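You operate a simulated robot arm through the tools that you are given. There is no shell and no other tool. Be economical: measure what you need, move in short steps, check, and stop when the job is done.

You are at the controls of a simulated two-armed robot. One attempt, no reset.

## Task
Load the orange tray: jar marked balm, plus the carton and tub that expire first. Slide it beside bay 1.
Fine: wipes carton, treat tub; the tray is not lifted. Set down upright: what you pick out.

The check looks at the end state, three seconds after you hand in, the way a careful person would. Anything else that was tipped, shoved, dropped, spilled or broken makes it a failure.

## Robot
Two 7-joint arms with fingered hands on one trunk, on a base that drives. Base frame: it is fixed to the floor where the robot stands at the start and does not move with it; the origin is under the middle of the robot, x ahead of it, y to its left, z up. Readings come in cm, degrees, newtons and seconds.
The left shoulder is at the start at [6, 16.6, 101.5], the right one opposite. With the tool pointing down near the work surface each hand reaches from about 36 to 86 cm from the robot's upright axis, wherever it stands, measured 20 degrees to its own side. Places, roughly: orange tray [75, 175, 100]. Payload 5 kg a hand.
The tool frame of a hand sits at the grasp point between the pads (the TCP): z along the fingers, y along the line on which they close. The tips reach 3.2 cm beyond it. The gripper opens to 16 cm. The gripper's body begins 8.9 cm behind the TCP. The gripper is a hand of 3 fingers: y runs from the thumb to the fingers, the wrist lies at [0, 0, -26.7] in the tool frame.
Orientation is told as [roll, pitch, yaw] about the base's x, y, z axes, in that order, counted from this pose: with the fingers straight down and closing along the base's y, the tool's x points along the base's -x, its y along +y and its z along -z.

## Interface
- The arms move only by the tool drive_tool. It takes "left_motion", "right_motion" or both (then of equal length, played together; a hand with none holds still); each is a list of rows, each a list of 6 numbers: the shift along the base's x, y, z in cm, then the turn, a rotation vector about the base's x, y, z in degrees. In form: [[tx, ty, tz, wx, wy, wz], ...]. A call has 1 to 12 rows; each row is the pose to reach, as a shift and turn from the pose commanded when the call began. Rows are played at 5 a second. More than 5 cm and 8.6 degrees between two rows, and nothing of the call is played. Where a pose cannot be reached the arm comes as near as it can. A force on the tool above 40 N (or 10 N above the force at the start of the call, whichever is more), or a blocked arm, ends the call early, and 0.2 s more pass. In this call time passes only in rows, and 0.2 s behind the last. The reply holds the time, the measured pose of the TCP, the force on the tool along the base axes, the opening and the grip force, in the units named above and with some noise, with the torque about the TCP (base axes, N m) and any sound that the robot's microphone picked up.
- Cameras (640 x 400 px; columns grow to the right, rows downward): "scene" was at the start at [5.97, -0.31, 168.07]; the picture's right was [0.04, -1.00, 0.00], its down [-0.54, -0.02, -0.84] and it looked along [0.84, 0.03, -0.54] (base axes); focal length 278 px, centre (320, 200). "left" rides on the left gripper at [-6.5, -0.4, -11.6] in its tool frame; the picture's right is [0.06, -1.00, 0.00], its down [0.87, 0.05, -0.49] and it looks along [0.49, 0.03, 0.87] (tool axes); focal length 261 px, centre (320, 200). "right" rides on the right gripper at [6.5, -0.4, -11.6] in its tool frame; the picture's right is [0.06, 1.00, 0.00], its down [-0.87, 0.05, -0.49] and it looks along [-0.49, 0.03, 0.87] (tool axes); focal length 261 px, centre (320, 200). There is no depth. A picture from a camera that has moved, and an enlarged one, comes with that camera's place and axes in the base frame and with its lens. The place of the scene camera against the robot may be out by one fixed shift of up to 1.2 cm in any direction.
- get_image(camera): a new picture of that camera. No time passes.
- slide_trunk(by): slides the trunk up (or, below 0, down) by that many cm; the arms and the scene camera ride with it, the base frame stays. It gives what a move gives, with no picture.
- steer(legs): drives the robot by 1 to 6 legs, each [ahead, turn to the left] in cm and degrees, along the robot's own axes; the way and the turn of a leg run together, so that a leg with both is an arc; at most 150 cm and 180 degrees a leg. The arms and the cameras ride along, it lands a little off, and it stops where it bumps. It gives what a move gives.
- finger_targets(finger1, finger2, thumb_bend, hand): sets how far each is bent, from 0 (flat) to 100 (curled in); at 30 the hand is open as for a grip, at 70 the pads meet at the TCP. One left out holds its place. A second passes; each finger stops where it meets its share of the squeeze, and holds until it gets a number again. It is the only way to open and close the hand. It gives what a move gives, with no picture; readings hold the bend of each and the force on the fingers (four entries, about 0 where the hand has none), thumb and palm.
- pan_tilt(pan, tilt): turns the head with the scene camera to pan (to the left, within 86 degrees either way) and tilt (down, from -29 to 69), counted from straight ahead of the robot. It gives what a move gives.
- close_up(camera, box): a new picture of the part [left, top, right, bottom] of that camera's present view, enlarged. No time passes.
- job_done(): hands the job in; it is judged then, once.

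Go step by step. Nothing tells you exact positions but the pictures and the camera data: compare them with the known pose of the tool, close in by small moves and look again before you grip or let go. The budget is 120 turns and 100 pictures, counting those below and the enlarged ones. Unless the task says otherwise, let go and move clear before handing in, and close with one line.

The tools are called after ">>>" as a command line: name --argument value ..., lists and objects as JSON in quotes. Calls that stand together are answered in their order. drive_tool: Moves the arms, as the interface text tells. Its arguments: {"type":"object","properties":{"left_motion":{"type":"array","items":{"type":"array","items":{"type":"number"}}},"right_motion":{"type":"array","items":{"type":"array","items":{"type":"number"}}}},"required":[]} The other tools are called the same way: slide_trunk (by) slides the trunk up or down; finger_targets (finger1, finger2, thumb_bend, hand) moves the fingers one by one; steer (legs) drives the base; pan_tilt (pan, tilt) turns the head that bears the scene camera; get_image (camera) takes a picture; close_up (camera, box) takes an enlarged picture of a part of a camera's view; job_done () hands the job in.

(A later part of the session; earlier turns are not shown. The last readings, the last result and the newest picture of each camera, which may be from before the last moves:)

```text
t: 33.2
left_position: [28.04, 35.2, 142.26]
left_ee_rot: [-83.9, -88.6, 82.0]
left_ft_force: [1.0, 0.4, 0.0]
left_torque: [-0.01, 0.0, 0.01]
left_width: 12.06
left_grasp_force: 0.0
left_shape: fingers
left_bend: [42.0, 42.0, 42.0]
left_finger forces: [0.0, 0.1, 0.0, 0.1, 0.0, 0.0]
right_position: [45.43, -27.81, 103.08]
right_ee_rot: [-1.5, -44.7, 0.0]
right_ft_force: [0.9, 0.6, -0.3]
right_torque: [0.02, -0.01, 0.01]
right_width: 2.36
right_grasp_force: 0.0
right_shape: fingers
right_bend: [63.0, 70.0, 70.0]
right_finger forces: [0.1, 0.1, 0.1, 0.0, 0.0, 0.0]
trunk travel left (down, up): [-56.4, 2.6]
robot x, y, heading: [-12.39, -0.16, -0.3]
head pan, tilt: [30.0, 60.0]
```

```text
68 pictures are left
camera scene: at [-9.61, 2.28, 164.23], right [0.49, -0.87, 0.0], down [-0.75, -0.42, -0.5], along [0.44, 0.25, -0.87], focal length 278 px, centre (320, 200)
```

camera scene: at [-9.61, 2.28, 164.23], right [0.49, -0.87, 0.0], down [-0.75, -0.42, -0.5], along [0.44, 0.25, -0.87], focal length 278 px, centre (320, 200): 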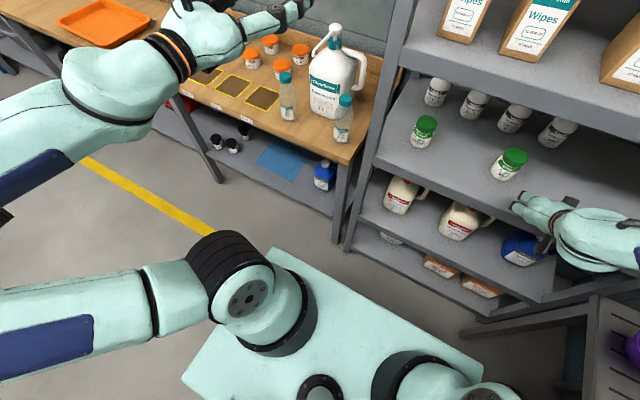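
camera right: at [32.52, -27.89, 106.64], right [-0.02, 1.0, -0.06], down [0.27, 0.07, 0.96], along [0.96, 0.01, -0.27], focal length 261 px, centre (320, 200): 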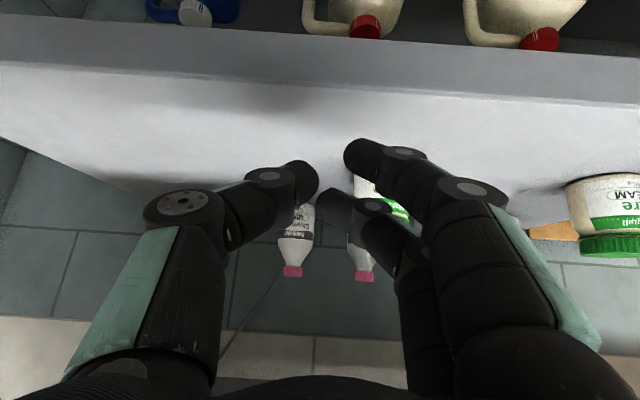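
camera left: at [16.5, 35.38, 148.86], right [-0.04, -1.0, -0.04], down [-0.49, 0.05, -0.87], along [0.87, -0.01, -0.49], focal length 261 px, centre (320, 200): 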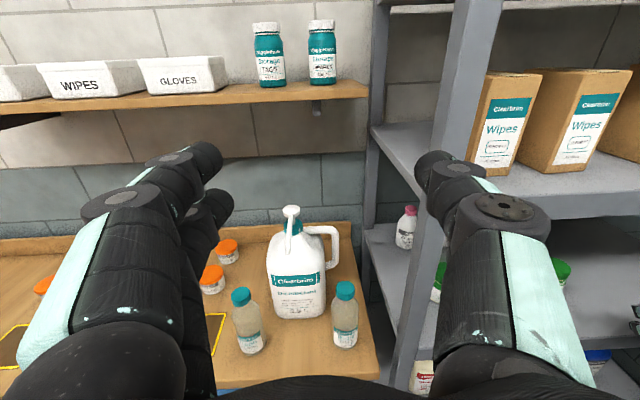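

Not visible yet. I'll point the right hand's camera down to see the floor near the shelf.

>>> drive_tool --right_motion '[[-2, 0, 1, 0, 0, 0], [-6, 0, 2, 0, 0, 0], [-7, 2, 2, 0, 8, 0], [-8, 4, 2, 0, 16, 0], [-8, 6, 2, 0, 24, 0], [-8, 8, 2, 0, 32, 0], [-8, 10, 2, 0, 40, 0], [-8, 12, 2, 0, 45, 0]]'

>>> get_image --camera "right"

```text
t: 35.0
left_position: [28.11, 35.17, 142.32]
left_ee_rot: [-83.3, -88.6, 81.4]
left_ft_force: [0.0, 0.6, 0.0]
left_torque: [-0.02, -0.01, 0.0]
left_width: 12.06
left_grasp_force: 0.1
left_shape: fingers
left_bend: [42.0, 42.0, 42.0]
left_finger forces: [0.0, 0.1, 0.0, 0.1, 0.1, 0.0]
right_position: [37.36, -15.59, 105.0]
right_ee_rot: [-1.6, 0.5, 0.0]
right_ft_force: [0.2, -0.3, -0.8]
right_torque: [-0.03, 0.03, 0.01]
right_width: 2.35
right_grasp_force: 0.1
right_shape: fingers
right_bend: [63.0, 70.0, 70.0]
right_finger forces: [0.1, 0.1, 0.0, 0.1, 0.0, 0.0]
right hand out of reach, approached as far as the arm can: row 2
trunk travel left (down, up): [-56.4, 2.6]
robot x, y, heading: [-12.65, -0.11, -0.7]
head pan, tilt: [30.0, 60.0]
```

```text
67 pictures are left
camera right: at [30.88, -15.7, 116.55], right [-0.06, 1.0, -0.03], down [0.87, 0.07, 0.48], along [0.48, 0.01, -0.88], focal length 261 px, centre (320, 200)
```

right: 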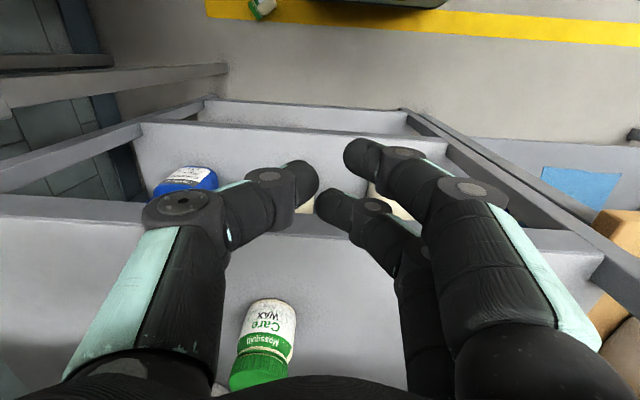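

Found: the jar lies on the floor near [17,-40], just off the base's front right corner. I'll back straight away from it and look.

>>> steer --legs '[[-50, 0]]'

>>> pan_tilt --pan -25 --tilt 55

>>> get_image --camera "scene"

>>> get_image --camera "right"

```text
t: 38.0
left_position: [-22.14, 35.5, 142.26]
left_ee_rot: [-85.4, -88.6, 82.9]
left_ft_force: [-0.2, 0.2, -0.9]
left_torque: [0.0, 0.02, 0.03]
left_width: 12.06
left_grasp_force: 0.1
left_shape: fingers
left_bend: [42.0, 42.0, 42.0]
left_finger forces: [0.0, 0.1, 0.0, 0.0, 0.0, 0.0]
right_position: [-13.3, -15.49, 104.96]
right_ee_rot: [-1.6, 0.3, -0.5]
right_ft_force: [-0.5, 0.0, 0.4]
right_torque: [0.03, -0.03, -0.02]
right_width: 2.31
right_grasp_force: 0.1
right_shape: fingers
right_bend: [63.0, 70.0, 70.0]
right_finger forces: [0.0, 0.0, 0.0, 0.0, 0.1, 0.0]
trunk travel left (down, up): [-56.4, 2.6]
robot x, y, heading: [-62.94, 0.13, -1.1]
head pan, tilt: [30.0, 60.0]
```

```text
t: 39.2
left_position: [-22.11, 35.59, 142.28]
left_ee_rot: [-83.9, -88.6, 81.4]
left_ft_force: [-0.3, 0.5, 0.4]
left_torque: [0.02, 0.05, -0.01]
left_width: 12.07
left_grasp_force: 0.1
left_shape: fingers
left_bend: [42.0, 42.0, 42.0]
left_finger forces: [0.1, 0.0, 0.0, 0.0, 0.0, 0.0]
right_position: [-13.18, -15.57, 104.99]
right_ee_rot: [-1.5, 0.3, -0.7]
right_ft_force: [0.1, -0.4, 0.5]
right_torque: [0.03, 0.02, -0.03]
right_width: 2.34
right_grasp_force: 0.1
right_shape: fingers
right_bend: [63.0, 70.0, 70.0]
right_finger forces: [0.0, 0.0, 0.0, 0.0, 0.0, 0.0]
trunk travel left (down, up): [-56.4, 2.6]
robot x, y, heading: [-62.82, 0.77, -1.1]
head pan, tilt: [-25.0, 55.0]
```

```text
66 pictures are left
camera scene: at [-59.47, -3.35, 164.84], right [-0.44, -0.9, 0.0], down [-0.74, 0.36, -0.57], along [0.51, -0.25, -0.82], focal length 278 px, centre (320, 200)
```

scene: 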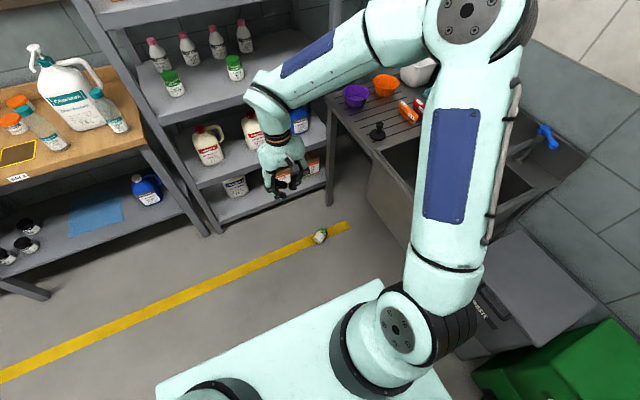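

```text
65 pictures are left
camera right: at [-19.84, -15.48, 116.52], right [-0.05, 1.0, -0.03], down [0.87, 0.06, 0.48], along [0.49, 0.0, -0.87], focal length 261 px, centre (320, 200)
```

right: 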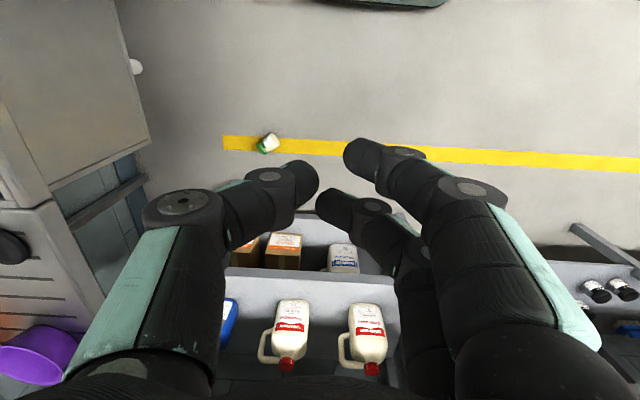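

>>> close_up --camera "right" --box '[236, 120, 300, 160]'

>>> close_up --camera "scene" --box '[280, 212, 360, 262]'

```text
10.00 times, centred on (268, 140) of right
camera zoom: at [-19.84, -15.48, 116.52], right [-0.05, 1.0, -0.03], down [0.87, 0.06, 0.48], along [0.49, 0.0, -0.87], focal length 2606 px, centre (840, 800)
```

zoom: 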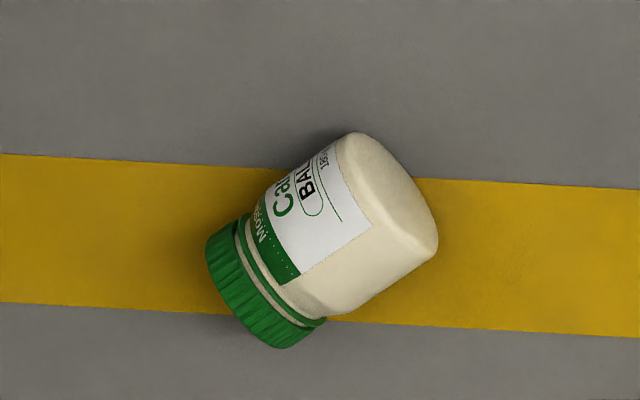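

```text
8.00 times, centred on (320, 237) of scene
camera zoom: at [-59.47, -3.35, 164.84], right [-0.44, -0.9, 0.0], down [-0.74, 0.36, -0.57], along [0.51, -0.25, -0.82], focal length 2227 px, centre (320, -96)
```

zoom: 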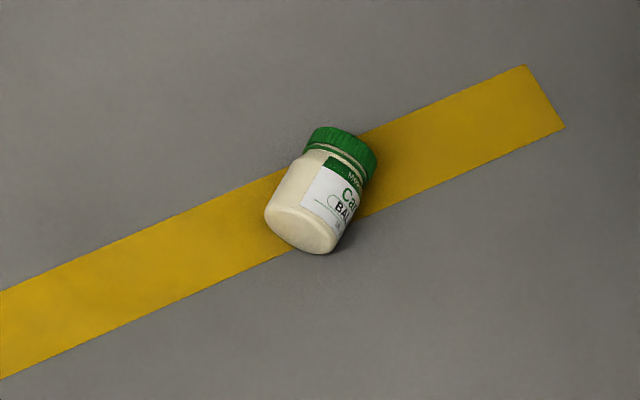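

The jar is intact, lying with the cap pointing at −49° at about [16.2,-40.4]. I'll drive to face along −49° with it about 65 cm ahead and slightly right, then lower the trunk.

>>> steer --legs '[[0, 21.5], [50.8, 0], [0, -69.4]]'

>>> finger_targets --hand "right" --finger1 38 --finger2 38 --thumb_bend 38

>>> get_image --camera "right"

```text
t: 46.5
left_position: [38.76, 10.43, 142.46]
left_ee_rot: [-84.3, -88.6, 33.1]
left_ft_force: [0.4, 0.1, 1.4]
left_torque: [0.0, 0.01, 0.0]
left_width: 12.06
left_grasp_force: 0.0
left_shape: fingers
left_bend: [42.0, 42.0, 42.0]
left_finger forces: [0.0, 0.0, 0.1, 0.1, 0.0, 0.1]
right_position: [6.33, -29.92, 104.99]
right_ee_rot: [-1.6, 0.3, -49.3]
right_ft_force: [-0.7, 0.2, -0.6]
right_torque: [0.02, 0.03, 0.03]
right_width: 2.34
right_grasp_force: 0.1
right_shape: fingers
right_bend: [63.0, 70.0, 70.0]
right_finger forces: [0.1, 0.1, 0.0, 0.1, 0.0, 0.1]
trunk travel left (down, up): [-56.4, 2.6]
robot x, y, heading: [-14.75, 17.92, -49.9]
head pan, tilt: [-25.0, 55.0]
```

```text
t: 47.5
left_position: [38.86, 10.44, 142.3]
left_ee_rot: [-84.7, -88.7, 33.3]
left_ft_force: [-0.3, -0.1, -0.1]
left_torque: [0.0, -0.03, -0.03]
left_width: 12.06
left_grasp_force: 0.1
left_shape: fingers
left_bend: [42.0, 42.0, 42.0]
left_finger forces: [0.1, 0.1, 0.0, 0.0, 0.0, 0.0]
right_position: [6.24, -29.88, 104.98]
right_ee_rot: [-1.6, 0.2, -49.3]
right_ft_force: [0.1, -1.1, -0.2]
right_torque: [-0.01, 0.01, 0.01]
right_width: 13.59
right_grasp_force: 0.1
right_shape: fingers
right_bend: [38.0, 38.0, 38.0]
right_finger forces: [0.1, 0.1, 0.1, 0.0, 0.0, 0.0]
trunk travel left (down, up): [-56.4, 2.6]
robot x, y, heading: [-14.51, 17.7, -49.6]
head pan, tilt: [-25.0, 55.0]
```

```text
62 pictures are left
camera right: at [1.93, -25.03, 116.51], right [0.71, 0.7, -0.03], down [0.62, -0.62, 0.48], along [0.32, -0.36, -0.87], focal length 261 px, centre (320, 200)
```

right: 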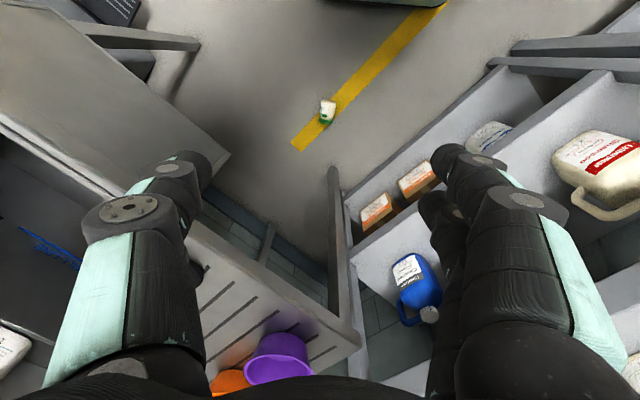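

The jar position is confirmed ([16.2,-39.7]). To keep the left hand clear of the shelf I back off 5 cm, then lower the trunk.

>>> steer --legs '[[-5, 0]]'

>>> slide_trunk --by -50

>>> get_image --camera "right"

>>> get_image --camera "scene"

```text
t: 48.4
left_position: [35.38, 14.44, 142.44]
left_ee_rot: [-89.7, -88.7, 38.5]
left_ft_force: [-1.1, 0.8, 0.1]
left_torque: [0.03, -0.01, 0.05]
left_width: 12.1
left_grasp_force: 0.0
left_shape: fingers
left_bend: [42.0, 42.0, 42.0]
left_finger forces: [0.0, 0.1, 0.1, 0.0, 0.0, 0.0]
right_position: [3.0, -25.88, 105.13]
right_ee_rot: [-1.6, 0.2, -49.3]
right_ft_force: [-0.1, 0.5, 0.4]
right_torque: [-0.06, -0.05, 0.0]
right_width: 13.59
right_grasp_force: 0.0
right_shape: fingers
right_bend: [38.0, 38.0, 38.0]
right_finger forces: [0.0, 0.0, 0.0, 0.1, 0.1, 0.0]
trunk travel left (down, up): [-56.4, 2.6]
robot x, y, heading: [-17.72, 21.4, -49.8]
head pan, tilt: [-25.0, 55.0]
```

```text
refused: -50 is not a number from -40 to 40
```

```text
61 pictures are left
camera right: at [-1.43, -21.06, 116.61], right [0.72, 0.7, -0.03], down [0.62, -0.62, 0.49], along [0.32, -0.37, -0.87], focal length 261 px, centre (320, 200)
```

right: 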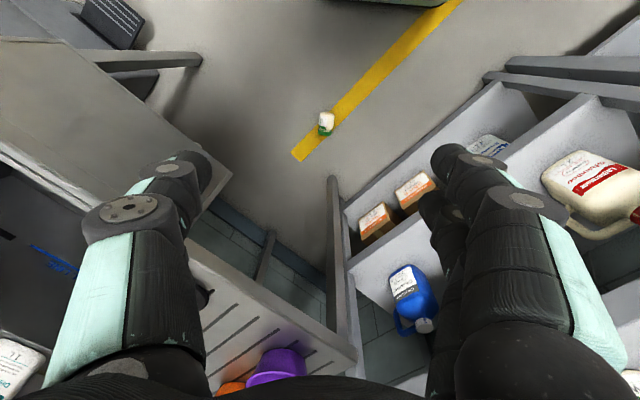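

```text
60 pictures are left
camera scene: at [-18.01, 16.62, 164.85], right [-0.96, -0.26, 0.0], down [-0.21, 0.79, -0.57], along [0.15, -0.55, -0.82], focal length 278 px, centre (320, 200)
```

scene: 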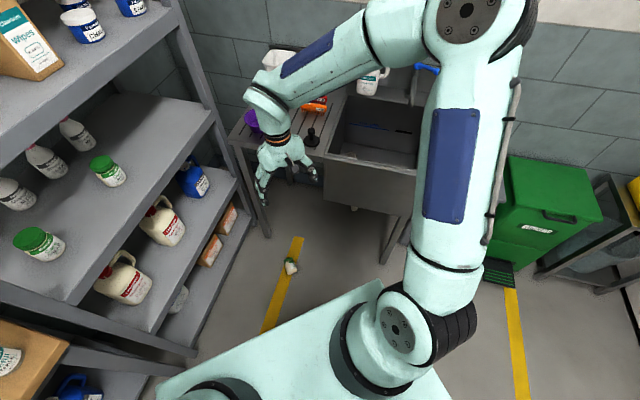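

>>> slide_trunk --by -40

>>> slide_trunk --by -12

>>> get_image --camera "right"

```text
t: 52.2
left_position: [35.53, 14.24, 102.34]
left_ee_rot: [-85.3, -88.6, 34.0]
left_ft_force: [0.8, 0.6, 0.1]
left_torque: [-0.03, -0.03, -0.01]
left_width: 12.07
left_grasp_force: 0.1
left_shape: fingers
left_bend: [42.0, 42.0, 42.0]
left_finger forces: [0.0, 0.0, 0.0, 0.0, 0.0, 0.0]
right_position: [3.18, -26.16, 65.03]
right_ee_rot: [-1.6, 0.2, -49.2]
right_ft_force: [0.4, -0.3, 0.4]
right_torque: [0.01, 0.03, 0.0]
right_width: 13.56
right_grasp_force: 0.1
right_shape: fingers
right_bend: [38.0, 38.0, 38.0]
right_finger forces: [0.0, 0.0, 0.1, 0.1, 0.0, 0.1]
trunk travel left (down, up): [-16.4, 42.6]
robot x, y, heading: [-17.71, 21.73, -49.9]
head pan, tilt: [-25.0, 55.0]
```

```text
t: 53.7
left_position: [35.49, 14.2, 90.29]
left_ee_rot: [-85.3, -88.6, 34.1]
left_ft_force: [-0.3, 0.0, 0.3]
left_torque: [0.0, -0.05, 0.02]
left_width: 12.09
left_grasp_force: 0.1
left_shape: fingers
left_bend: [42.0, 42.0, 42.0]
left_finger forces: [0.1, 0.0, 0.1, 0.0, 0.0, 0.0]
right_position: [2.99, -26.16, 53.0]
right_ee_rot: [-1.6, 0.4, -49.1]
right_ft_force: [1.2, 0.7, 0.5]
right_torque: [-0.02, 0.01, -0.01]
right_width: 13.55
right_grasp_force: 0.1
right_shape: fingers
right_bend: [38.0, 38.0, 38.0]
right_finger forces: [0.0, 0.1, 0.0, 0.0, 0.0, 0.1]
trunk travel left (down, up): [-4.4, 54.6]
robot x, y, heading: [-17.69, 22.05, -50.0]
head pan, tilt: [-25.0, 55.0]
```

```text
59 pictures are left
camera right: at [-1.31, -21.21, 64.54], right [0.71, 0.7, -0.03], down [0.62, -0.62, 0.49], along [0.32, -0.36, -0.87], focal length 261 px, centre (320, 200)
```

right: 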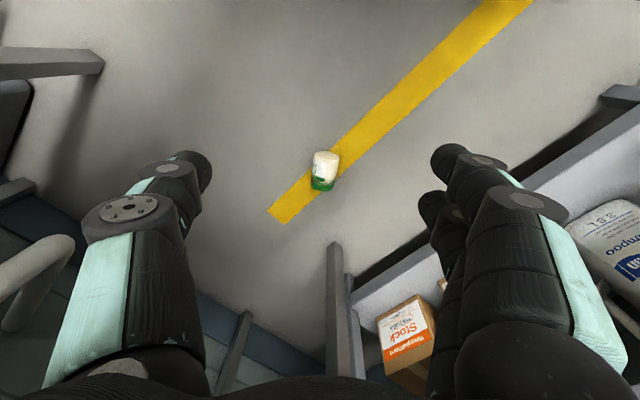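

Jar confirmed at [16,-39.5], axis −53°. I'll move the left hand inward, advance 5 cm, and then position the right hand with fingers slightly back-tilted so that the jar ends upright with a forward-tilted hand.

>>> drive_tool --left_motion '[[-2.6, -2.1, 0, 0, 0, 0], [-5.2, -4.2, 0, 0, 0, 0], [-7.7, -6.4, 0, 0, 0, 0]]'

>>> steer --legs '[[5, 0]]'

```text
t: 54.5
left_position: [28.8, 7.51, 93.26]
left_ee_rot: [-74.6, -88.7, 23.2]
left_ft_force: [0.0, -0.2, -0.1]
left_torque: [0.01, 0.0, -0.05]
left_width: 12.03
left_grasp_force: 0.0
left_shape: fingers
left_bend: [42.0, 42.0, 42.0]
left_finger forces: [0.0, 0.0, 0.0, 0.1, 0.0, 0.0]
left hand out of reach, approached as far as the arm can: row 1, 2, 3
right_position: [3.08, -26.18, 53.0]
right_ee_rot: [-1.6, 0.3, -49.2]
right_ft_force: [0.1, 0.2, -0.1]
right_torque: [-0.03, -0.01, 0.0]
right_width: 13.58
right_grasp_force: 0.0
right_shape: fingers
right_bend: [38.0, 38.0, 38.0]
right_finger forces: [0.0, 0.0, 0.0, 0.1, 0.0, 0.0]
trunk travel left (down, up): [-4.4, 54.6]
robot x, y, heading: [-17.87, 21.47, -50.0]
head pan, tilt: [-25.0, 55.0]
```

```text
t: 55.5
left_position: [32.01, 3.55, 93.3]
left_ee_rot: [-75.6, -88.6, 24.1]
left_ft_force: [-0.3, 0.9, 0.9]
left_torque: [-0.01, 0.01, 0.02]
left_width: 12.07
left_grasp_force: 0.1
left_shape: fingers
left_bend: [42.0, 42.0, 42.0]
left_finger forces: [0.0, 0.0, 0.1, 0.1, 0.0, 0.0]
right_position: [6.19, -29.86, 53.1]
right_ee_rot: [-1.6, 0.3, -49.2]
right_ft_force: [0.6, -0.2, 0.4]
right_torque: [0.01, 0.02, -0.03]
right_width: 13.56
right_grasp_force: 0.0
right_shape: fingers
right_bend: [38.0, 38.0, 38.0]
right_finger forces: [0.1, 0.0, 0.0, 0.0, 0.0, 0.0]
trunk travel left (down, up): [-4.4, 54.6]
robot x, y, heading: [-14.41, 18.06, -49.7]
head pan, tilt: [-25.0, 55.0]
```

>>> drive_tool --right_motion '[[0.9, -0.9, -3.7, 2.1, 1.4, -0.4], [1.9, -1.9, -7.4, 4.2, 2.7, -0.8], [2.8, -2.8, -11.1, 6.3, 4.1, -1.2], [3.8, -3.7, -14.8, 8.4, 5.5, -1.6], [4.7, -4.6, -18.5, 10.5, 6.9, -2], [5.6, -5.6, -22.2, 12.6, 8.2, -2.4], [6.6, -6.5, -25.9, 14.7, 9.6, -2.8], [7.5, -7.4, -29.6, 16.8, 11, -3.2], [8.5, -8.4, -33.3, 18.9, 12.3, -3.6], [9.4, -9.3, -37, 21, 13.7, -4]]'

>>> get_image --camera "right"

```text
t: 57.7
left_position: [32.02, 3.6, 93.34]
left_ee_rot: [-76.3, -88.5, 24.9]
left_ft_force: [0.0, 1.0, 0.9]
left_torque: [0.02, 0.0, -0.02]
left_width: 12.04
left_grasp_force: 0.0
left_shape: fingers
left_bend: [42.0, 42.0, 42.0]
left_finger forces: [0.0, 0.1, 0.1, 0.0, 0.0, 0.0]
right_position: [15.5, -39.26, 15.96]
right_ee_rot: [1.0, 25.2, -52.7]
right_ft_force: [-0.6, -0.7, 1.4]
right_torque: [0.0, -0.05, -0.01]
right_width: 13.58
right_grasp_force: 0.0
right_shape: fingers
right_bend: [38.0, 38.0, 38.0]
right_finger forces: [0.1, 0.1, 0.0, 0.0, 0.0, 0.0]
trunk travel left (down, up): [-4.4, 54.6]
robot x, y, heading: [-14.37, 18.1, -49.4]
head pan, tilt: [-25.0, 55.0]
```

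```text
58 pictures are left
camera right: at [14.44, -38.81, 29.09], right [0.76, 0.64, 0.04], down [0.64, -0.77, 0.07], along [0.08, -0.03, -1.0], focal length 261 px, centre (320, 200)
```

right: 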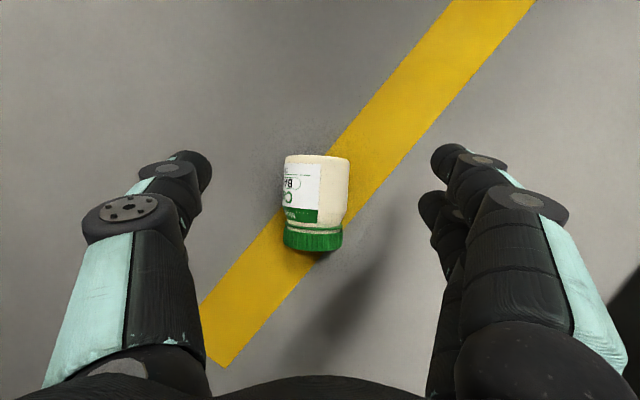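

Aligned; jar centre is [16.4,-39.9]. Descending around it.

>>> drive_tool --right_motion '[[0.3, -0.2, -3, 0, 0, 0], [0.6, -0.3, -6, 0, 0, 0], [0.7, -0.4, -9, 0, 0, 0], [0.7, -0.4, -10.5, 0, 0, 0], [0.7, -0.4, -11.6, 0, 0, 0]]'

>>> get_image --camera "right"

```text
t: 58.9
left_position: [32.09, 3.56, 93.37]
left_ee_rot: [-75.2, -88.7, 23.9]
left_ft_force: [-0.5, 0.0, 0.6]
left_torque: [0.01, -0.03, 0.06]
left_width: 12.05
left_grasp_force: 0.1
left_shape: fingers
left_bend: [42.0, 42.0, 42.0]
left_finger forces: [0.1, 0.1, 0.0, 0.0, 0.1, 0.0]
right_position: [14.79, -38.17, 6.37]
right_ee_rot: [1.0, 25.2, -52.6]
right_ft_force: [0.1, -0.2, -0.1]
right_torque: [-0.02, -0.02, -0.02]
right_width: 13.58
right_grasp_force: 0.2
right_shape: fingers
right_bend: [38.0, 38.0, 38.0]
right_finger forces: [0.0, 0.0, 0.0, 0.0, 0.1, 0.0]
right hand out of reach, approached as far as the arm can: row 2, 3, 4, 5
trunk travel left (down, up): [-4.4, 54.6]
robot x, y, heading: [-14.46, 17.89, -49.9]
head pan, tilt: [-25.0, 55.0]
```

```text
57 pictures are left
camera right: at [13.61, -37.52, 19.63], right [0.76, 0.64, 0.04], down [0.64, -0.77, 0.07], along [0.08, -0.03, -1.0], focal length 261 px, centre (320, 200)
```

right: 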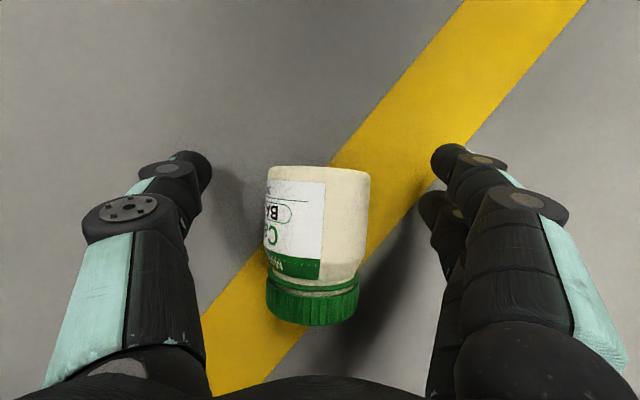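

Reach runs short; I'll raise a little, advance the base 7 cm, and re-approach.

>>> drive_tool --right_motion '[[-1, 1, 4, 0, 0, 0], [-2.5, 3, 8, 0, 0, 0]]'

>>> steer --legs '[[7, 0]]'

>>> slide_trunk --by -4

>>> get_image --camera "right"

```text
t: 59.5
left_position: [32.04, 3.57, 93.25]
left_ee_rot: [-76.0, -88.6, 24.8]
left_ft_force: [-0.6, 0.6, -1.0]
left_torque: [0.0, -0.01, -0.02]
left_width: 12.06
left_grasp_force: 0.0
left_shape: fingers
left_bend: [42.0, 42.0, 42.0]
left_finger forces: [0.0, 0.0, 0.1, 0.1, 0.0, 0.0]
right_position: [12.96, -35.32, 14.38]
right_ee_rot: [0.9, 24.3, -53.2]
right_ft_force: [-7.3, 9.6, -4.5]
right_torque: [-0.82, -0.48, 0.1]
right_width: 13.58
right_grasp_force: 0.0
right_shape: fingers
right_bend: [38.0, 38.0, 38.0]
right_finger forces: [0.0, 0.0, 0.1, 0.0, 0.1, 0.0]
trunk travel left (down, up): [-4.4, 54.6]
robot x, y, heading: [-14.68, 17.6, -49.8]
head pan, tilt: [-25.0, 55.0]
```

```text
t: 60.5
left_position: [36.57, -1.89, 93.27]
left_ee_rot: [-75.1, -88.6, 23.9]
left_ft_force: [-0.1, -0.9, 0.6]
left_torque: [0.0, -0.01, 0.01]
left_width: 12.04
left_grasp_force: 0.1
left_shape: fingers
left_bend: [42.0, 42.0, 42.0]
left_finger forces: [0.0, 0.1, 0.0, 0.0, 0.0, 0.1]
right_position: [17.01, -40.02, 14.42]
right_ee_rot: [0.9, 25.3, -52.7]
right_ft_force: [-1.1, 0.2, 0.5]
right_torque: [-0.03, 0.04, 0.0]
right_width: 13.61
right_grasp_force: 0.0
right_shape: fingers
right_bend: [38.0, 38.0, 38.0]
right_finger forces: [0.0, 0.0, 0.1, 0.1, 0.0, 0.0]
trunk travel left (down, up): [-4.4, 54.6]
robot x, y, heading: [-10.3, 12.54, -49.9]
head pan, tilt: [-25.0, 55.0]
```

```text
t: 61.3
left_position: [36.52, -1.72, 89.26]
left_ee_rot: [-75.0, -88.6, 23.8]
left_ft_force: [0.8, -0.2, 0.3]
left_torque: [-0.01, 0.03, 0.02]
left_width: 12.03
left_grasp_force: 0.0
left_shape: fingers
left_bend: [42.0, 42.0, 42.0]
left_finger forces: [0.1, 0.1, 0.0, 0.0, 0.0, 0.0]
right_position: [16.91, -39.99, 10.34]
right_ee_rot: [1.0, 25.3, -52.8]
right_ft_force: [0.6, -0.1, -0.9]
right_torque: [-0.03, -0.02, -0.01]
right_width: 13.64
right_grasp_force: 0.1
right_shape: fingers
right_bend: [38.0, 38.0, 38.0]
right_finger forces: [0.0, 0.1, 0.0, 0.0, 0.1, 0.1]
trunk travel left (down, up): [-0.4, 58.6]
robot x, y, heading: [-10.06, 12.67, -49.6]
head pan, tilt: [-25.0, 55.0]
```

```text
56 pictures are left
camera right: at [15.8, -39.6, 23.53], right [0.76, 0.64, 0.04], down [0.64, -0.77, 0.07], along [0.08, -0.03, -1.0], focal length 261 px, centre (320, 200)
```

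right: 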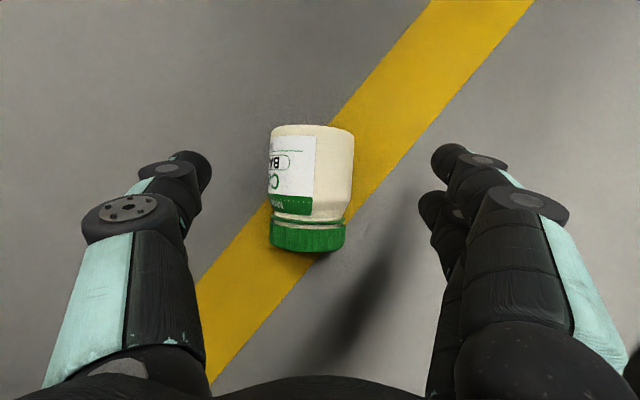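

>>> drive_tool --right_motion '[[-0.5, 0.3, -2, 0, 0, 0], [-0.9, 0.4, -4, 0, 0, 0], [-0.9, 0.4, -5, 0, 0, 0], [-0.9, 0.4, -6, 0, 0, 0]]'

>>> get_image --camera "right"

```text
t: 62.3
left_position: [36.59, -1.79, 89.18]
left_ee_rot: [-74.9, -88.6, 23.6]
left_ft_force: [-0.4, -0.2, 0.0]
left_torque: [-0.02, 0.0, 0.03]
left_width: 12.06
left_grasp_force: 0.0
left_shape: fingers
left_bend: [42.0, 42.0, 42.0]
left_finger forces: [0.0, 0.0, 0.1, 0.0, 0.0, 0.0]
right_position: [16.12, -39.66, 4.24]
right_ee_rot: [1.0, 25.3, -52.7]
right_ft_force: [-0.4, -0.2, -0.5]
right_torque: [-0.04, -0.03, 0.0]
right_width: 13.61
right_grasp_force: 0.1
right_shape: fingers
right_bend: [38.0, 38.0, 38.0]
right_finger forces: [0.1, 0.1, 0.1, 0.1, 0.0, 0.0]
trunk travel left (down, up): [-0.4, 58.6]
robot x, y, heading: [-10.09, 12.39, -49.7]
head pan, tilt: [-25.0, 55.0]
```

```text
55 pictures are left
camera right: at [14.99, -39.19, 17.39], right [0.76, 0.64, 0.04], down [0.64, -0.76, 0.07], along [0.08, -0.03, -1.0], focal length 261 px, centre (320, 200)
```

right: 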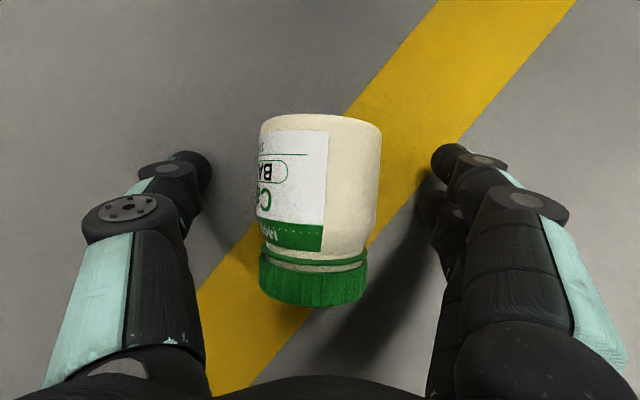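

Well straddled. Closing with a stronger squeeze.

>>> finger_targets --hand "right" --finger1 62 --finger2 62 --thumb_bend 60

>>> finger_targets --hand "right" --finger1 85 --finger2 85 --thumb_bend 85

>>> get_image --camera "right"

```text
t: 63.3
left_position: [36.52, -1.62, 89.34]
left_ee_rot: [-76.9, -88.6, 25.6]
left_ft_force: [-0.1, 0.0, -0.6]
left_torque: [-0.01, -0.01, -0.02]
left_width: 12.03
left_grasp_force: 0.1
left_shape: fingers
left_bend: [42.0, 42.0, 42.0]
left_finger forces: [0.0, 0.1, 0.0, 0.1, 0.1, 0.0]
right_position: [16.2, -39.62, 4.43]
right_ee_rot: [1.1, 25.2, -52.6]
right_ft_force: [7.8, 5.0, 18.5]
right_torque: [0.8, -1.1, 0.04]
right_width: 6.48
right_grasp_force: 16.7
right_shape: fingers
right_bend: [55.0, 56.0, 58.0]
right_finger forces: [7.3, 19.1, 0.1, 0.0, 6.8, 0.0]
trunk travel left (down, up): [-0.4, 58.6]
robot x, y, heading: [-10.24, 12.74, -49.8]
head pan, tilt: [-25.0, 55.0]
```

```text
t: 64.3
left_position: [36.58, -1.6, 89.41]
left_ee_rot: [-74.9, -88.5, 23.5]
left_ft_force: [0.4, 0.3, 0.7]
left_torque: [0.0, -0.01, -0.01]
left_width: 12.05
left_grasp_force: 0.1
left_shape: fingers
left_bend: [42.0, 42.0, 42.0]
left_finger forces: [0.0, 0.0, 0.1, 0.1, 0.0, 0.0]
right_position: [16.23, -39.62, 4.16]
right_ee_rot: [1.0, 25.3, -52.6]
right_ft_force: [-1.6, -0.5, 0.2]
right_torque: [0.04, -0.04, -0.01]
right_width: 6.17
right_grasp_force: 25.5
right_shape: fingers
right_bend: [50.0, 63.0, 73.0]
right_finger forces: [12.2, 14.4, 0.0, 0.0, 24.4, 0.0]
trunk travel left (down, up): [-0.4, 58.6]
robot x, y, heading: [-9.83, 12.39, -49.8]
head pan, tilt: [-25.0, 55.0]
```

```text
54 pictures are left
camera right: at [14.98, -39.19, 17.36], right [0.76, 0.64, 0.04], down [0.64, -0.76, 0.07], along [0.08, -0.03, -1.0], focal length 261 px, centre (320, 200)
```

right: 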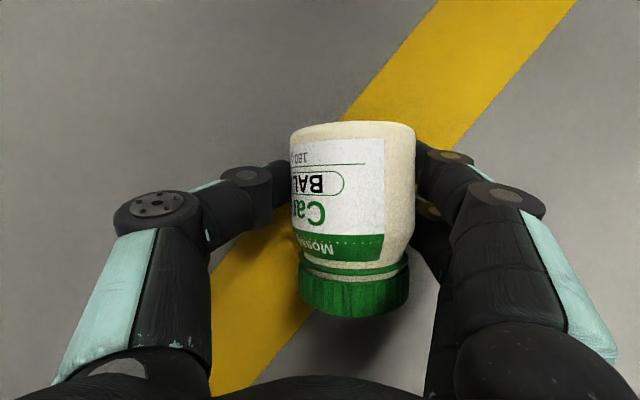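

Held at ~25 N. Lift gently and check.

>>> drive_tool --right_motion '[[0, 0, 0.7, 0, 0, 0], [0, 0, 1.5, 0, 0, 0], [0, 0, 2.5, 0, 0, 0], [0, 0, 3.5, 0, 0, 0], [0, 0, 5, 0, 0, 0], [0, 0, 6.5, 0, 0, 0], [0, 0, 8, 0, 0, 0]]'

>>> get_image --camera "right"

```text
t: 65.9
left_position: [36.57, -1.69, 89.42]
left_ee_rot: [-74.7, -88.6, 23.3]
left_ft_force: [0.8, 0.5, 0.0]
left_torque: [-0.03, 0.04, -0.01]
left_width: 12.04
left_grasp_force: 0.1
left_shape: fingers
left_bend: [42.0, 42.0, 42.0]
left_finger forces: [0.0, 0.0, 0.0, 0.1, 0.1, 0.0]
right_position: [16.21, -39.66, 12.35]
right_ee_rot: [1.0, 25.3, -52.6]
right_ft_force: [-0.1, -0.6, -1.6]
right_torque: [-0.02, 0.06, -0.04]
right_width: 6.17
right_grasp_force: 23.6
right_shape: fingers
right_bend: [50.0, 63.0, 73.0]
right_finger forces: [13.3, 10.1, 0.0, 0.0, 23.9, 0.0]
trunk travel left (down, up): [-0.4, 58.6]
robot x, y, heading: [-9.68, 12.62, -49.9]
head pan, tilt: [-25.0, 55.0]
```

```text
53 pictures are left
camera right: at [15.05, -39.22, 25.56], right [0.76, 0.64, 0.04], down [0.64, -0.77, 0.07], along [0.08, -0.03, -1.0], focal length 261 px, centre (320, 200)
```

right: 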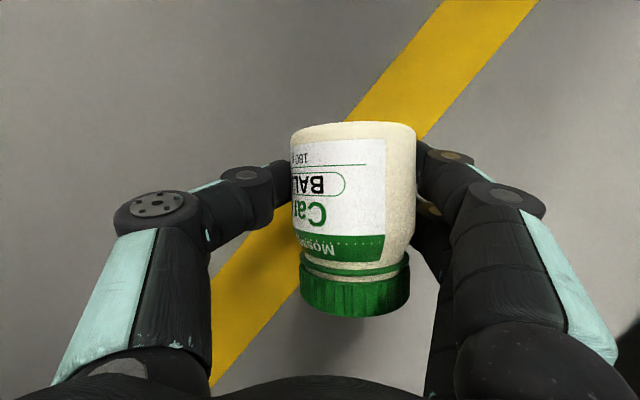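

Solid. Now rotate the hand 90° about its closing axis to bring the jar upright, while rising.

>>> drive_tool --right_motion '[[0, 0, 1.5, -6, -4.55, 0], [0, 0, 3, -11.9, -9.1, 0], [0, 0, 4.5, -17.9, -13.6, 0], [0, 0, 6, -23.9, -18.2, 0], [0, 0, 7.5, -29.8, -22.7, 0], [0, 0, 9, -35.8, -27.3, 0], [0, 0, 10.5, -41.8, -31.8, 0], [0, 0, 12, -47.7, -36.4, 0], [0, 0, 13.5, -53.7, -40.9, 0], [0, 0, 15, -59.6, -45.5, 0], [0, 0, 16.5, -65.6, -50, 0], [0, 0, 18, -71.6, -54.5, 0]]'

>>> get_image --camera "right"

```text
t: 68.5
left_position: [36.68, -1.77, 89.29]
left_ee_rot: [-74.8, -88.6, 23.4]
left_ft_force: [0.1, -0.1, 1.0]
left_torque: [0.01, -0.01, 0.02]
left_width: 12.05
left_grasp_force: 0.1
left_shape: fingers
left_bend: [42.0, 42.0, 42.0]
left_finger forces: [0.1, 0.0, 0.1, 0.0, 0.0, 0.1]
right_position: [15.89, -39.75, 30.4]
right_ee_rot: [0.9, -64.7, -52.7]
right_ft_force: [0.5, 0.1, -2.0]
right_torque: [0.01, 0.04, 0.0]
right_width: 6.17
right_grasp_force: 23.8
right_shape: fingers
right_bend: [50.0, 63.0, 73.0]
right_finger forces: [13.7, 9.4, 0.0, 0.1, 23.6, 0.0]
trunk travel left (down, up): [-0.4, 58.6]
robot x, y, heading: [-9.95, 12.71, -49.8]
head pan, tilt: [-25.0, 55.0]
```

```text
52 pictures are left
camera right: at [7.32, -29.57, 29.38], right [0.77, 0.64, -0.05], down [-0.01, 0.09, 1.0], along [0.64, -0.76, 0.07], focal length 261 px, centre (320, 200)
```

right: 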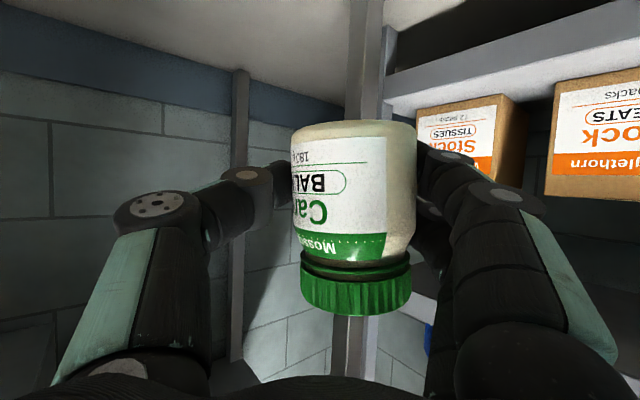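

The jar is upright in the hand. I pull it in toward the robot, back out of the corner, and raise the trunk.

>>> drive_tool --right_motion '[[-1.3, 1.5, 1, 0, 0, 0], [-2.6, 3, 2, 0, 0, 0], [-3.9, 4.5, 3, 0, 0, 0], [-5.2, 6, 4, 0, 0, 0]]'

>>> steer --legs '[[-25, 0]]'

>>> slide_trunk --by 40

>>> slide_trunk --by 16

>>> steer --legs '[[0, 111], [-50, 0], [0, -61]]'

>>> get_image --camera "right"

```text
t: 69.5
left_position: [36.61, -1.76, 89.32]
left_ee_rot: [-74.8, -88.6, 23.5]
left_ft_force: [0.4, 0.2, -0.4]
left_torque: [0.01, -0.05, 0.0]
left_width: 12.06
left_grasp_force: 0.1
left_shape: fingers
left_bend: [42.0, 42.0, 42.0]
left_finger forces: [0.0, 0.0, 0.0, 0.1, 0.0, 0.1]
right_position: [12.95, -34.99, 32.38]
right_ee_rot: [0.9, -64.8, -52.7]
right_ft_force: [-1.0, 0.5, -1.5]
right_torque: [-0.01, 0.07, 0.02]
right_width: 6.16
right_grasp_force: 23.5
right_shape: fingers
right_bend: [50.0, 63.0, 73.0]
right_finger forces: [13.6, 9.5, 0.1, 0.1, 23.8, 0.1]
right hand out of reach, approached as far as the arm can: row 3, 4
trunk travel left (down, up): [-0.4, 58.6]
robot x, y, heading: [-10.29, 12.54, -49.8]
head pan, tilt: [-25.0, 55.0]
```

```text
t: 71.3
left_position: [20.82, 16.59, 89.24]
left_ee_rot: [-74.8, -88.6, 23.1]
left_ft_force: [0.1, -0.5, 0.2]
left_torque: [-0.04, 0.01, -0.03]
left_width: 12.07
left_grasp_force: 0.1
left_shape: fingers
left_bend: [42.0, 42.0, 42.0]
left_finger forces: [0.0, 0.0, 0.0, 0.0, 0.0, 0.0]
right_position: [-2.99, -16.65, 32.44]
right_ee_rot: [1.0, -64.7, -53.0]
right_ft_force: [1.2, -1.4, -1.8]
right_torque: [-0.01, 0.07, 0.0]
right_width: 6.16
right_grasp_force: 23.4
right_shape: fingers
right_bend: [50.0, 63.0, 73.0]
right_finger forces: [13.7, 9.7, 0.1, 0.0, 23.8, 0.0]
trunk travel left (down, up): [-0.4, 58.6]
robot x, y, heading: [-25.93, 31.3, -50.0]
head pan, tilt: [-25.0, 55.0]
```

```text
t: 75.1
left_position: [20.84, 16.69, 129.44]
left_ee_rot: [-74.6, -88.6, 22.9]
left_ft_force: [0.6, -0.6, -1.2]
left_torque: [-0.02, 0.0, -0.01]
left_width: 12.03
left_grasp_force: 0.1
left_shape: fingers
left_bend: [42.0, 42.0, 42.0]
left_finger forces: [0.1, 0.0, 0.1, 0.1, 0.1, 0.0]
right_position: [-2.83, -16.65, 72.34]
right_ee_rot: [1.0, -64.7, -53.1]
right_ft_force: [0.2, -0.4, -1.8]
right_torque: [0.02, 0.04, 0.0]
right_width: 6.13
right_grasp_force: 23.5
right_shape: fingers
right_bend: [50.0, 63.0, 73.0]
right_finger forces: [13.7, 9.6, 0.0, 0.0, 23.7, 0.0]
trunk travel left (down, up): [-40.4, 18.6]
robot x, y, heading: [-25.56, 31.68, -50.0]
head pan, tilt: [-25.0, 55.0]
```

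```text
t: 77.0
left_position: [20.95, 16.58, 145.25]
left_ee_rot: [-74.6, -88.5, 22.9]
left_ft_force: [1.0, -0.4, 0.3]
left_torque: [0.0, 0.0, 0.01]
left_width: 12.07
left_grasp_force: 0.0
left_shape: fingers
left_bend: [42.0, 42.0, 42.0]
left_finger forces: [0.0, 0.1, 0.1, 0.0, 0.0, 0.0]
right_position: [-2.82, -16.53, 88.27]
right_ee_rot: [1.0, -64.7, -53.2]
right_ft_force: [0.0, 0.4, -2.0]
right_torque: [-0.03, 0.04, 0.06]
right_width: 6.18
right_grasp_force: 23.3
right_shape: fingers
right_bend: [50.0, 63.0, 73.0]
right_finger forces: [13.7, 9.6, 0.1, 0.0, 23.7, 0.0]
trunk travel left (down, up): [-56.4, 2.6]
robot x, y, heading: [-26.13, 31.04, -50.2]
head pan, tilt: [-25.0, 55.0]
```

```text
t: 87.4
left_position: [-9.84, 11.39, 145.2]
left_ee_rot: [-74.1, -88.6, 67.9]
left_ft_force: [0.2, 0.1, -0.1]
left_torque: [0.01, 0.01, 0.0]
left_width: 12.06
left_grasp_force: 0.1
left_shape: fingers
left_bend: [42.0, 42.0, 42.0]
left_finger forces: [0.0, 0.0, 0.0, 0.1, 0.0, 0.1]
right_position: [-2.9, -28.87, 88.37]
right_ee_rot: [1.0, -64.6, -7.7]
right_ft_force: [0.2, 0.8, -2.5]
right_torque: [-0.05, 0.05, -0.05]
right_width: 6.14
right_grasp_force: 23.2
right_shape: fingers
right_bend: [50.0, 63.0, 74.0]
right_finger forces: [13.7, 9.6, 0.0, 0.0, 23.7, 0.1]
trunk travel left (down, up): [-56.4, 2.6]
robot x, y, heading: [-53.15, -11.45, -4.5]
head pan, tilt: [-25.0, 55.0]
```

```text
51 pictures are left
camera right: at [-16.18, -27.61, 87.34], right [0.09, 0.99, -0.05], down [-0.07, 0.05, 1.0], along [0.99, -0.09, 0.07], focal length 261 px, centre (320, 200)
```

right: 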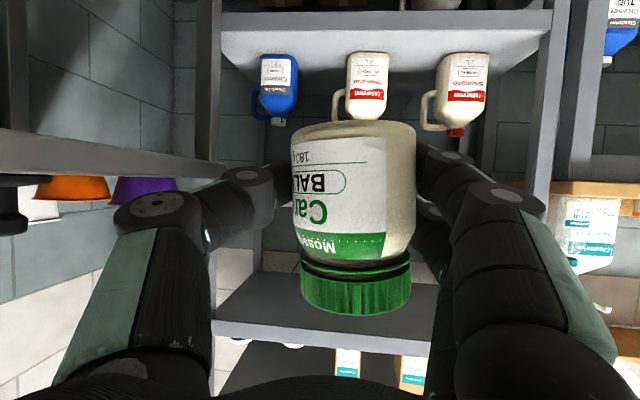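

The jar holds. Straighten and approach the shelf for the carton.

>>> steer --legs '[[0, 4.5], [38, 0]]'

>>> pan_tilt --pan 5 --tilt 30

>>> get_image --camera "scene"

>>> get_image --camera "left"

```text
t: 90.3
left_position: [26.37, 14.91, 145.29]
left_ee_rot: [-72.6, -88.6, 71.2]
left_ft_force: [-0.3, 0.9, 0.0]
left_torque: [0.0, 0.02, 0.0]
left_width: 12.06
left_grasp_force: 0.0
left_shape: fingers
left_bend: [42.0, 42.0, 42.0]
left_finger forces: [0.0, 0.1, 0.1, 0.1, 0.0, 0.1]
right_position: [36.66, -24.67, 88.42]
right_ee_rot: [0.9, -64.7, -2.9]
right_ft_force: [0.7, 0.3, -2.2]
right_torque: [-0.03, 0.02, -0.02]
right_width: 6.13
right_grasp_force: 23.2
right_shape: fingers
right_bend: [50.0, 63.0, 74.0]
right_finger forces: [13.7, 9.7, 0.0, 0.0, 23.7, 0.1]
trunk travel left (down, up): [-56.4, 2.6]
robot x, y, heading: [-14.83, -11.28, 0.1]
head pan, tilt: [-25.0, 55.0]
```

```text
t: 91.3
left_position: [26.32, 14.88, 145.26]
left_ee_rot: [-74.4, -88.5, 73.1]
left_ft_force: [0.3, 0.8, -0.5]
left_torque: [-0.02, 0.01, 0.01]
left_width: 12.04
left_grasp_force: 0.0
left_shape: fingers
left_bend: [42.0, 42.0, 42.0]
left_finger forces: [0.0, 0.0, 0.0, 0.0, 0.0, 0.0]
right_position: [36.62, -24.58, 88.29]
right_ee_rot: [1.1, -64.7, -3.0]
right_ft_force: [0.0, 0.3, -1.8]
right_torque: [-0.04, 0.01, 0.03]
right_width: 6.15
right_grasp_force: 23.2
right_shape: fingers
right_bend: [50.0, 63.0, 74.0]
right_finger forces: [13.7, 9.5, 0.1, 0.0, 23.7, 0.0]
trunk travel left (down, up): [-56.4, 2.6]
robot x, y, heading: [-14.61, -11.74, 0.1]
head pan, tilt: [5.0, 30.0]
```

```text
50 pictures are left
camera scene: at [-8.68, -11.45, 168.44], right [0.09, -1.0, 0.0], down [-0.5, -0.04, -0.87], along [0.86, 0.08, -0.5], focal length 278 px, centre (320, 200)
```

scene: 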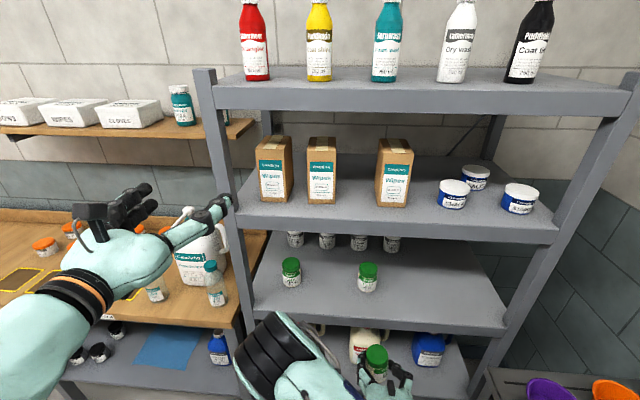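

```text
49 pictures are left
camera left: at [14.7, 15.01, 151.91], right [-0.03, -1.0, -0.04], down [-0.5, 0.05, -0.87], along [0.87, 0.0, -0.5], focal length 261 px, centre (320, 200)
```

left: 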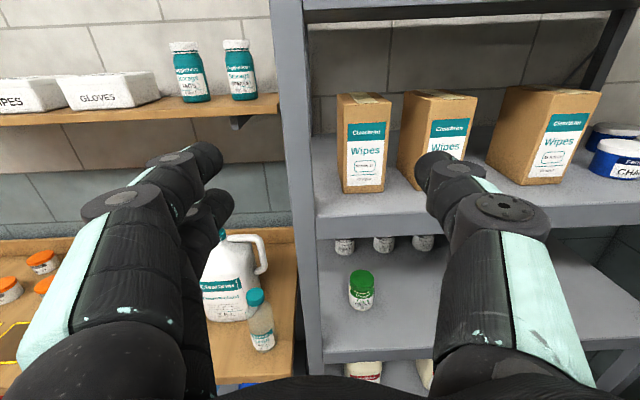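

Move the left hand in front of the middle carton at mid height.

>>> drive_tool --left_motion '[[1.5, -3, -1, 0, 0, 0], [3, -6, -2, 0, 0, 0], [4.5, -9, -3, 0, 0, 0], [6, -12, -4, 0, 0, 0], [7.5, -15, -5, 0, 0, 0], [9, -18, -6, 0, 0, 0], [12, -21, -7, 0, 0, 0], [15.5, -21.3, -7, 0, 0, 0]]'

>>> get_image --camera "left"

>>> get_image --camera "scene"

```text
t: 93.1
left_position: [41.15, -7.05, 139.04]
left_ee_rot: [-97.4, -88.5, 95.1]
left_ft_force: [-0.1, 0.5, 0.0]
left_torque: [0.01, 0.06, 0.02]
left_width: 12.0
left_grasp_force: 0.0
left_shape: fingers
left_bend: [42.0, 42.0, 42.0]
left_finger forces: [0.1, 0.0, 0.0, 0.0, 0.0, 0.0]
left hand out of reach, approached as far as the arm can: row 1, 2, 3, 4
right_position: [36.37, -25.47, 87.84]
right_ee_rot: [0.3, -64.1, -3.2]
right_ft_force: [0.3, 0.4, -1.1]
right_torque: [-0.05, 0.02, -0.01]
right_width: 6.15
right_grasp_force: 23.8
right_shape: fingers
right_bend: [50.0, 62.0, 74.0]
right_finger forces: [13.7, 9.6, 0.0, 0.0, 23.7, 0.0]
trunk travel left (down, up): [-56.4, 2.6]
robot x, y, heading: [-14.7, -11.4, 0.1]
head pan, tilt: [5.0, 30.0]
```

```text
48 pictures are left
camera left: at [29.55, -6.83, 145.56], right [-0.04, -1.0, -0.04], down [-0.49, 0.05, -0.87], along [0.87, -0.02, -0.49], focal length 261 px, centre (320, 200)
```

left: 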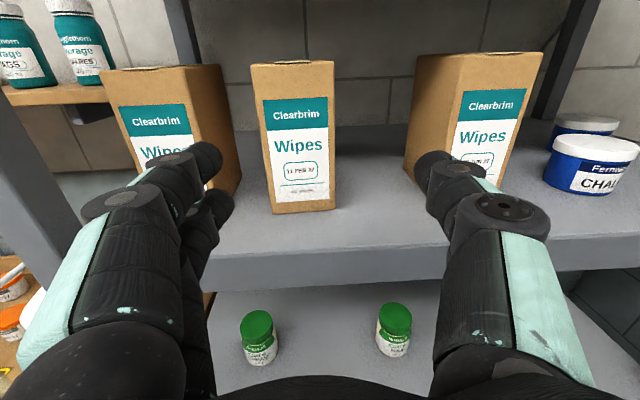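

```text
47 pictures are left
camera scene: at [-8.7, -11.5, 168.44], right [0.09, -1.0, 0.0], down [-0.5, -0.04, -0.87], along [0.86, 0.08, -0.5], focal length 278 px, centre (320, 200)
```

scene: 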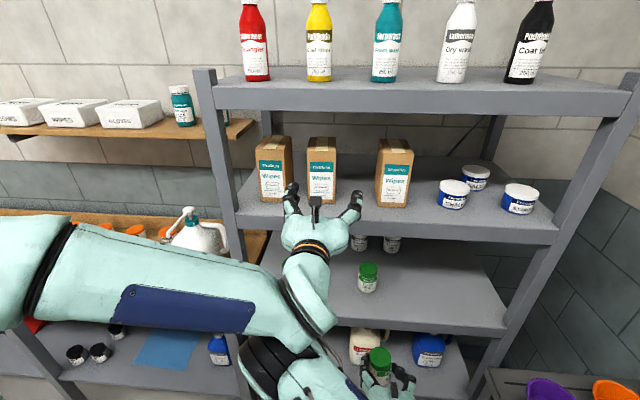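

Carton centre is at y≈-5.4, front face x≈56.3, height 129–145. Narrow the fingers a bit, align, and go partway in.

>>> finger_targets --hand "left" --finger1 46 --finger2 46 --thumb_bend 46

>>> drive_tool --left_motion '[[1, 1.6, 0, 0, 0, 0], [3, 1.6, 0, 0, 0, 0], [5, 1.6, 0, 0, 0, 0], [7, 1.6, 0, 0, 0, 0], [9, 1.6, 0, 0, 0, 0]]'

>>> get_image --camera "left"

```text
t: 94.1
left_position: [41.15, -6.98, 139.23]
left_ee_rot: [-105.4, -88.4, 103.2]
left_ft_force: [-0.2, 0.4, -0.4]
left_torque: [0.01, 0.01, -0.02]
left_width: 10.45
left_grasp_force: 0.0
left_shape: fingers
left_bend: [46.0, 46.0, 46.0]
left_finger forces: [0.0, 0.0, 0.1, 0.0, 0.0, 0.0]
right_position: [36.49, -25.48, 87.82]
right_ee_rot: [0.3, -64.2, -3.0]
right_ft_force: [-0.2, -0.9, -2.7]
right_torque: [-0.02, 0.05, 0.02]
right_width: 6.14
right_grasp_force: 23.7
right_shape: fingers
right_bend: [50.0, 62.0, 74.0]
right_finger forces: [13.6, 9.7, 0.0, 0.0, 23.8, 0.0]
trunk travel left (down, up): [-56.4, 2.6]
robot x, y, heading: [-14.57, -11.41, 0.1]
head pan, tilt: [5.0, 30.0]
```

```text
t: 95.3
left_position: [51.02, -4.56, 138.24]
left_ee_rot: [-71.0, -88.7, 69.6]
left_ft_force: [0.7, -0.2, -0.5]
left_torque: [0.01, 0.01, 0.01]
left_width: 10.37
left_grasp_force: 0.2
left_shape: fingers
left_bend: [46.0, 46.0, 46.0]
left_finger forces: [0.0, 0.1, 0.0, 0.0, 0.0, 0.1]
right_position: [36.62, -24.46, 88.39]
right_ee_rot: [1.0, -64.8, -2.7]
right_ft_force: [0.0, -1.2, -2.4]
right_torque: [-0.02, 0.0, 0.0]
right_width: 6.14
right_grasp_force: 23.5
right_shape: fingers
right_bend: [50.0, 62.0, 74.0]
right_finger forces: [13.5, 9.8, 0.0, 0.0, 23.7, 0.1]
trunk travel left (down, up): [-56.4, 2.6]
robot x, y, heading: [-14.63, -11.95, 0.1]
head pan, tilt: [5.0, 30.0]
```

```text
46 pictures are left
camera left: at [39.44, -4.52, 144.92], right [-0.02, -1.0, -0.04], down [-0.5, 0.05, -0.87], along [0.87, 0.0, -0.5], focal length 261 px, centre (320, 200)
```

left: 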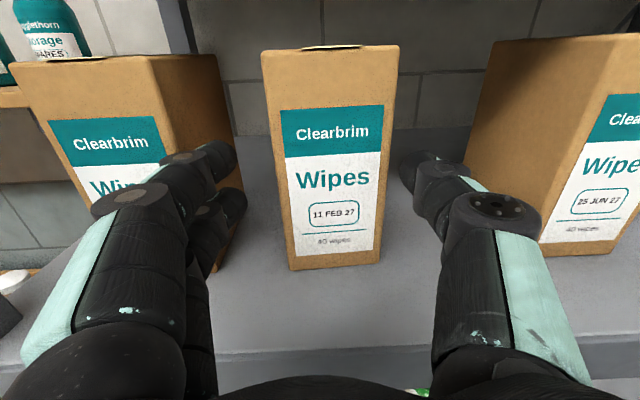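

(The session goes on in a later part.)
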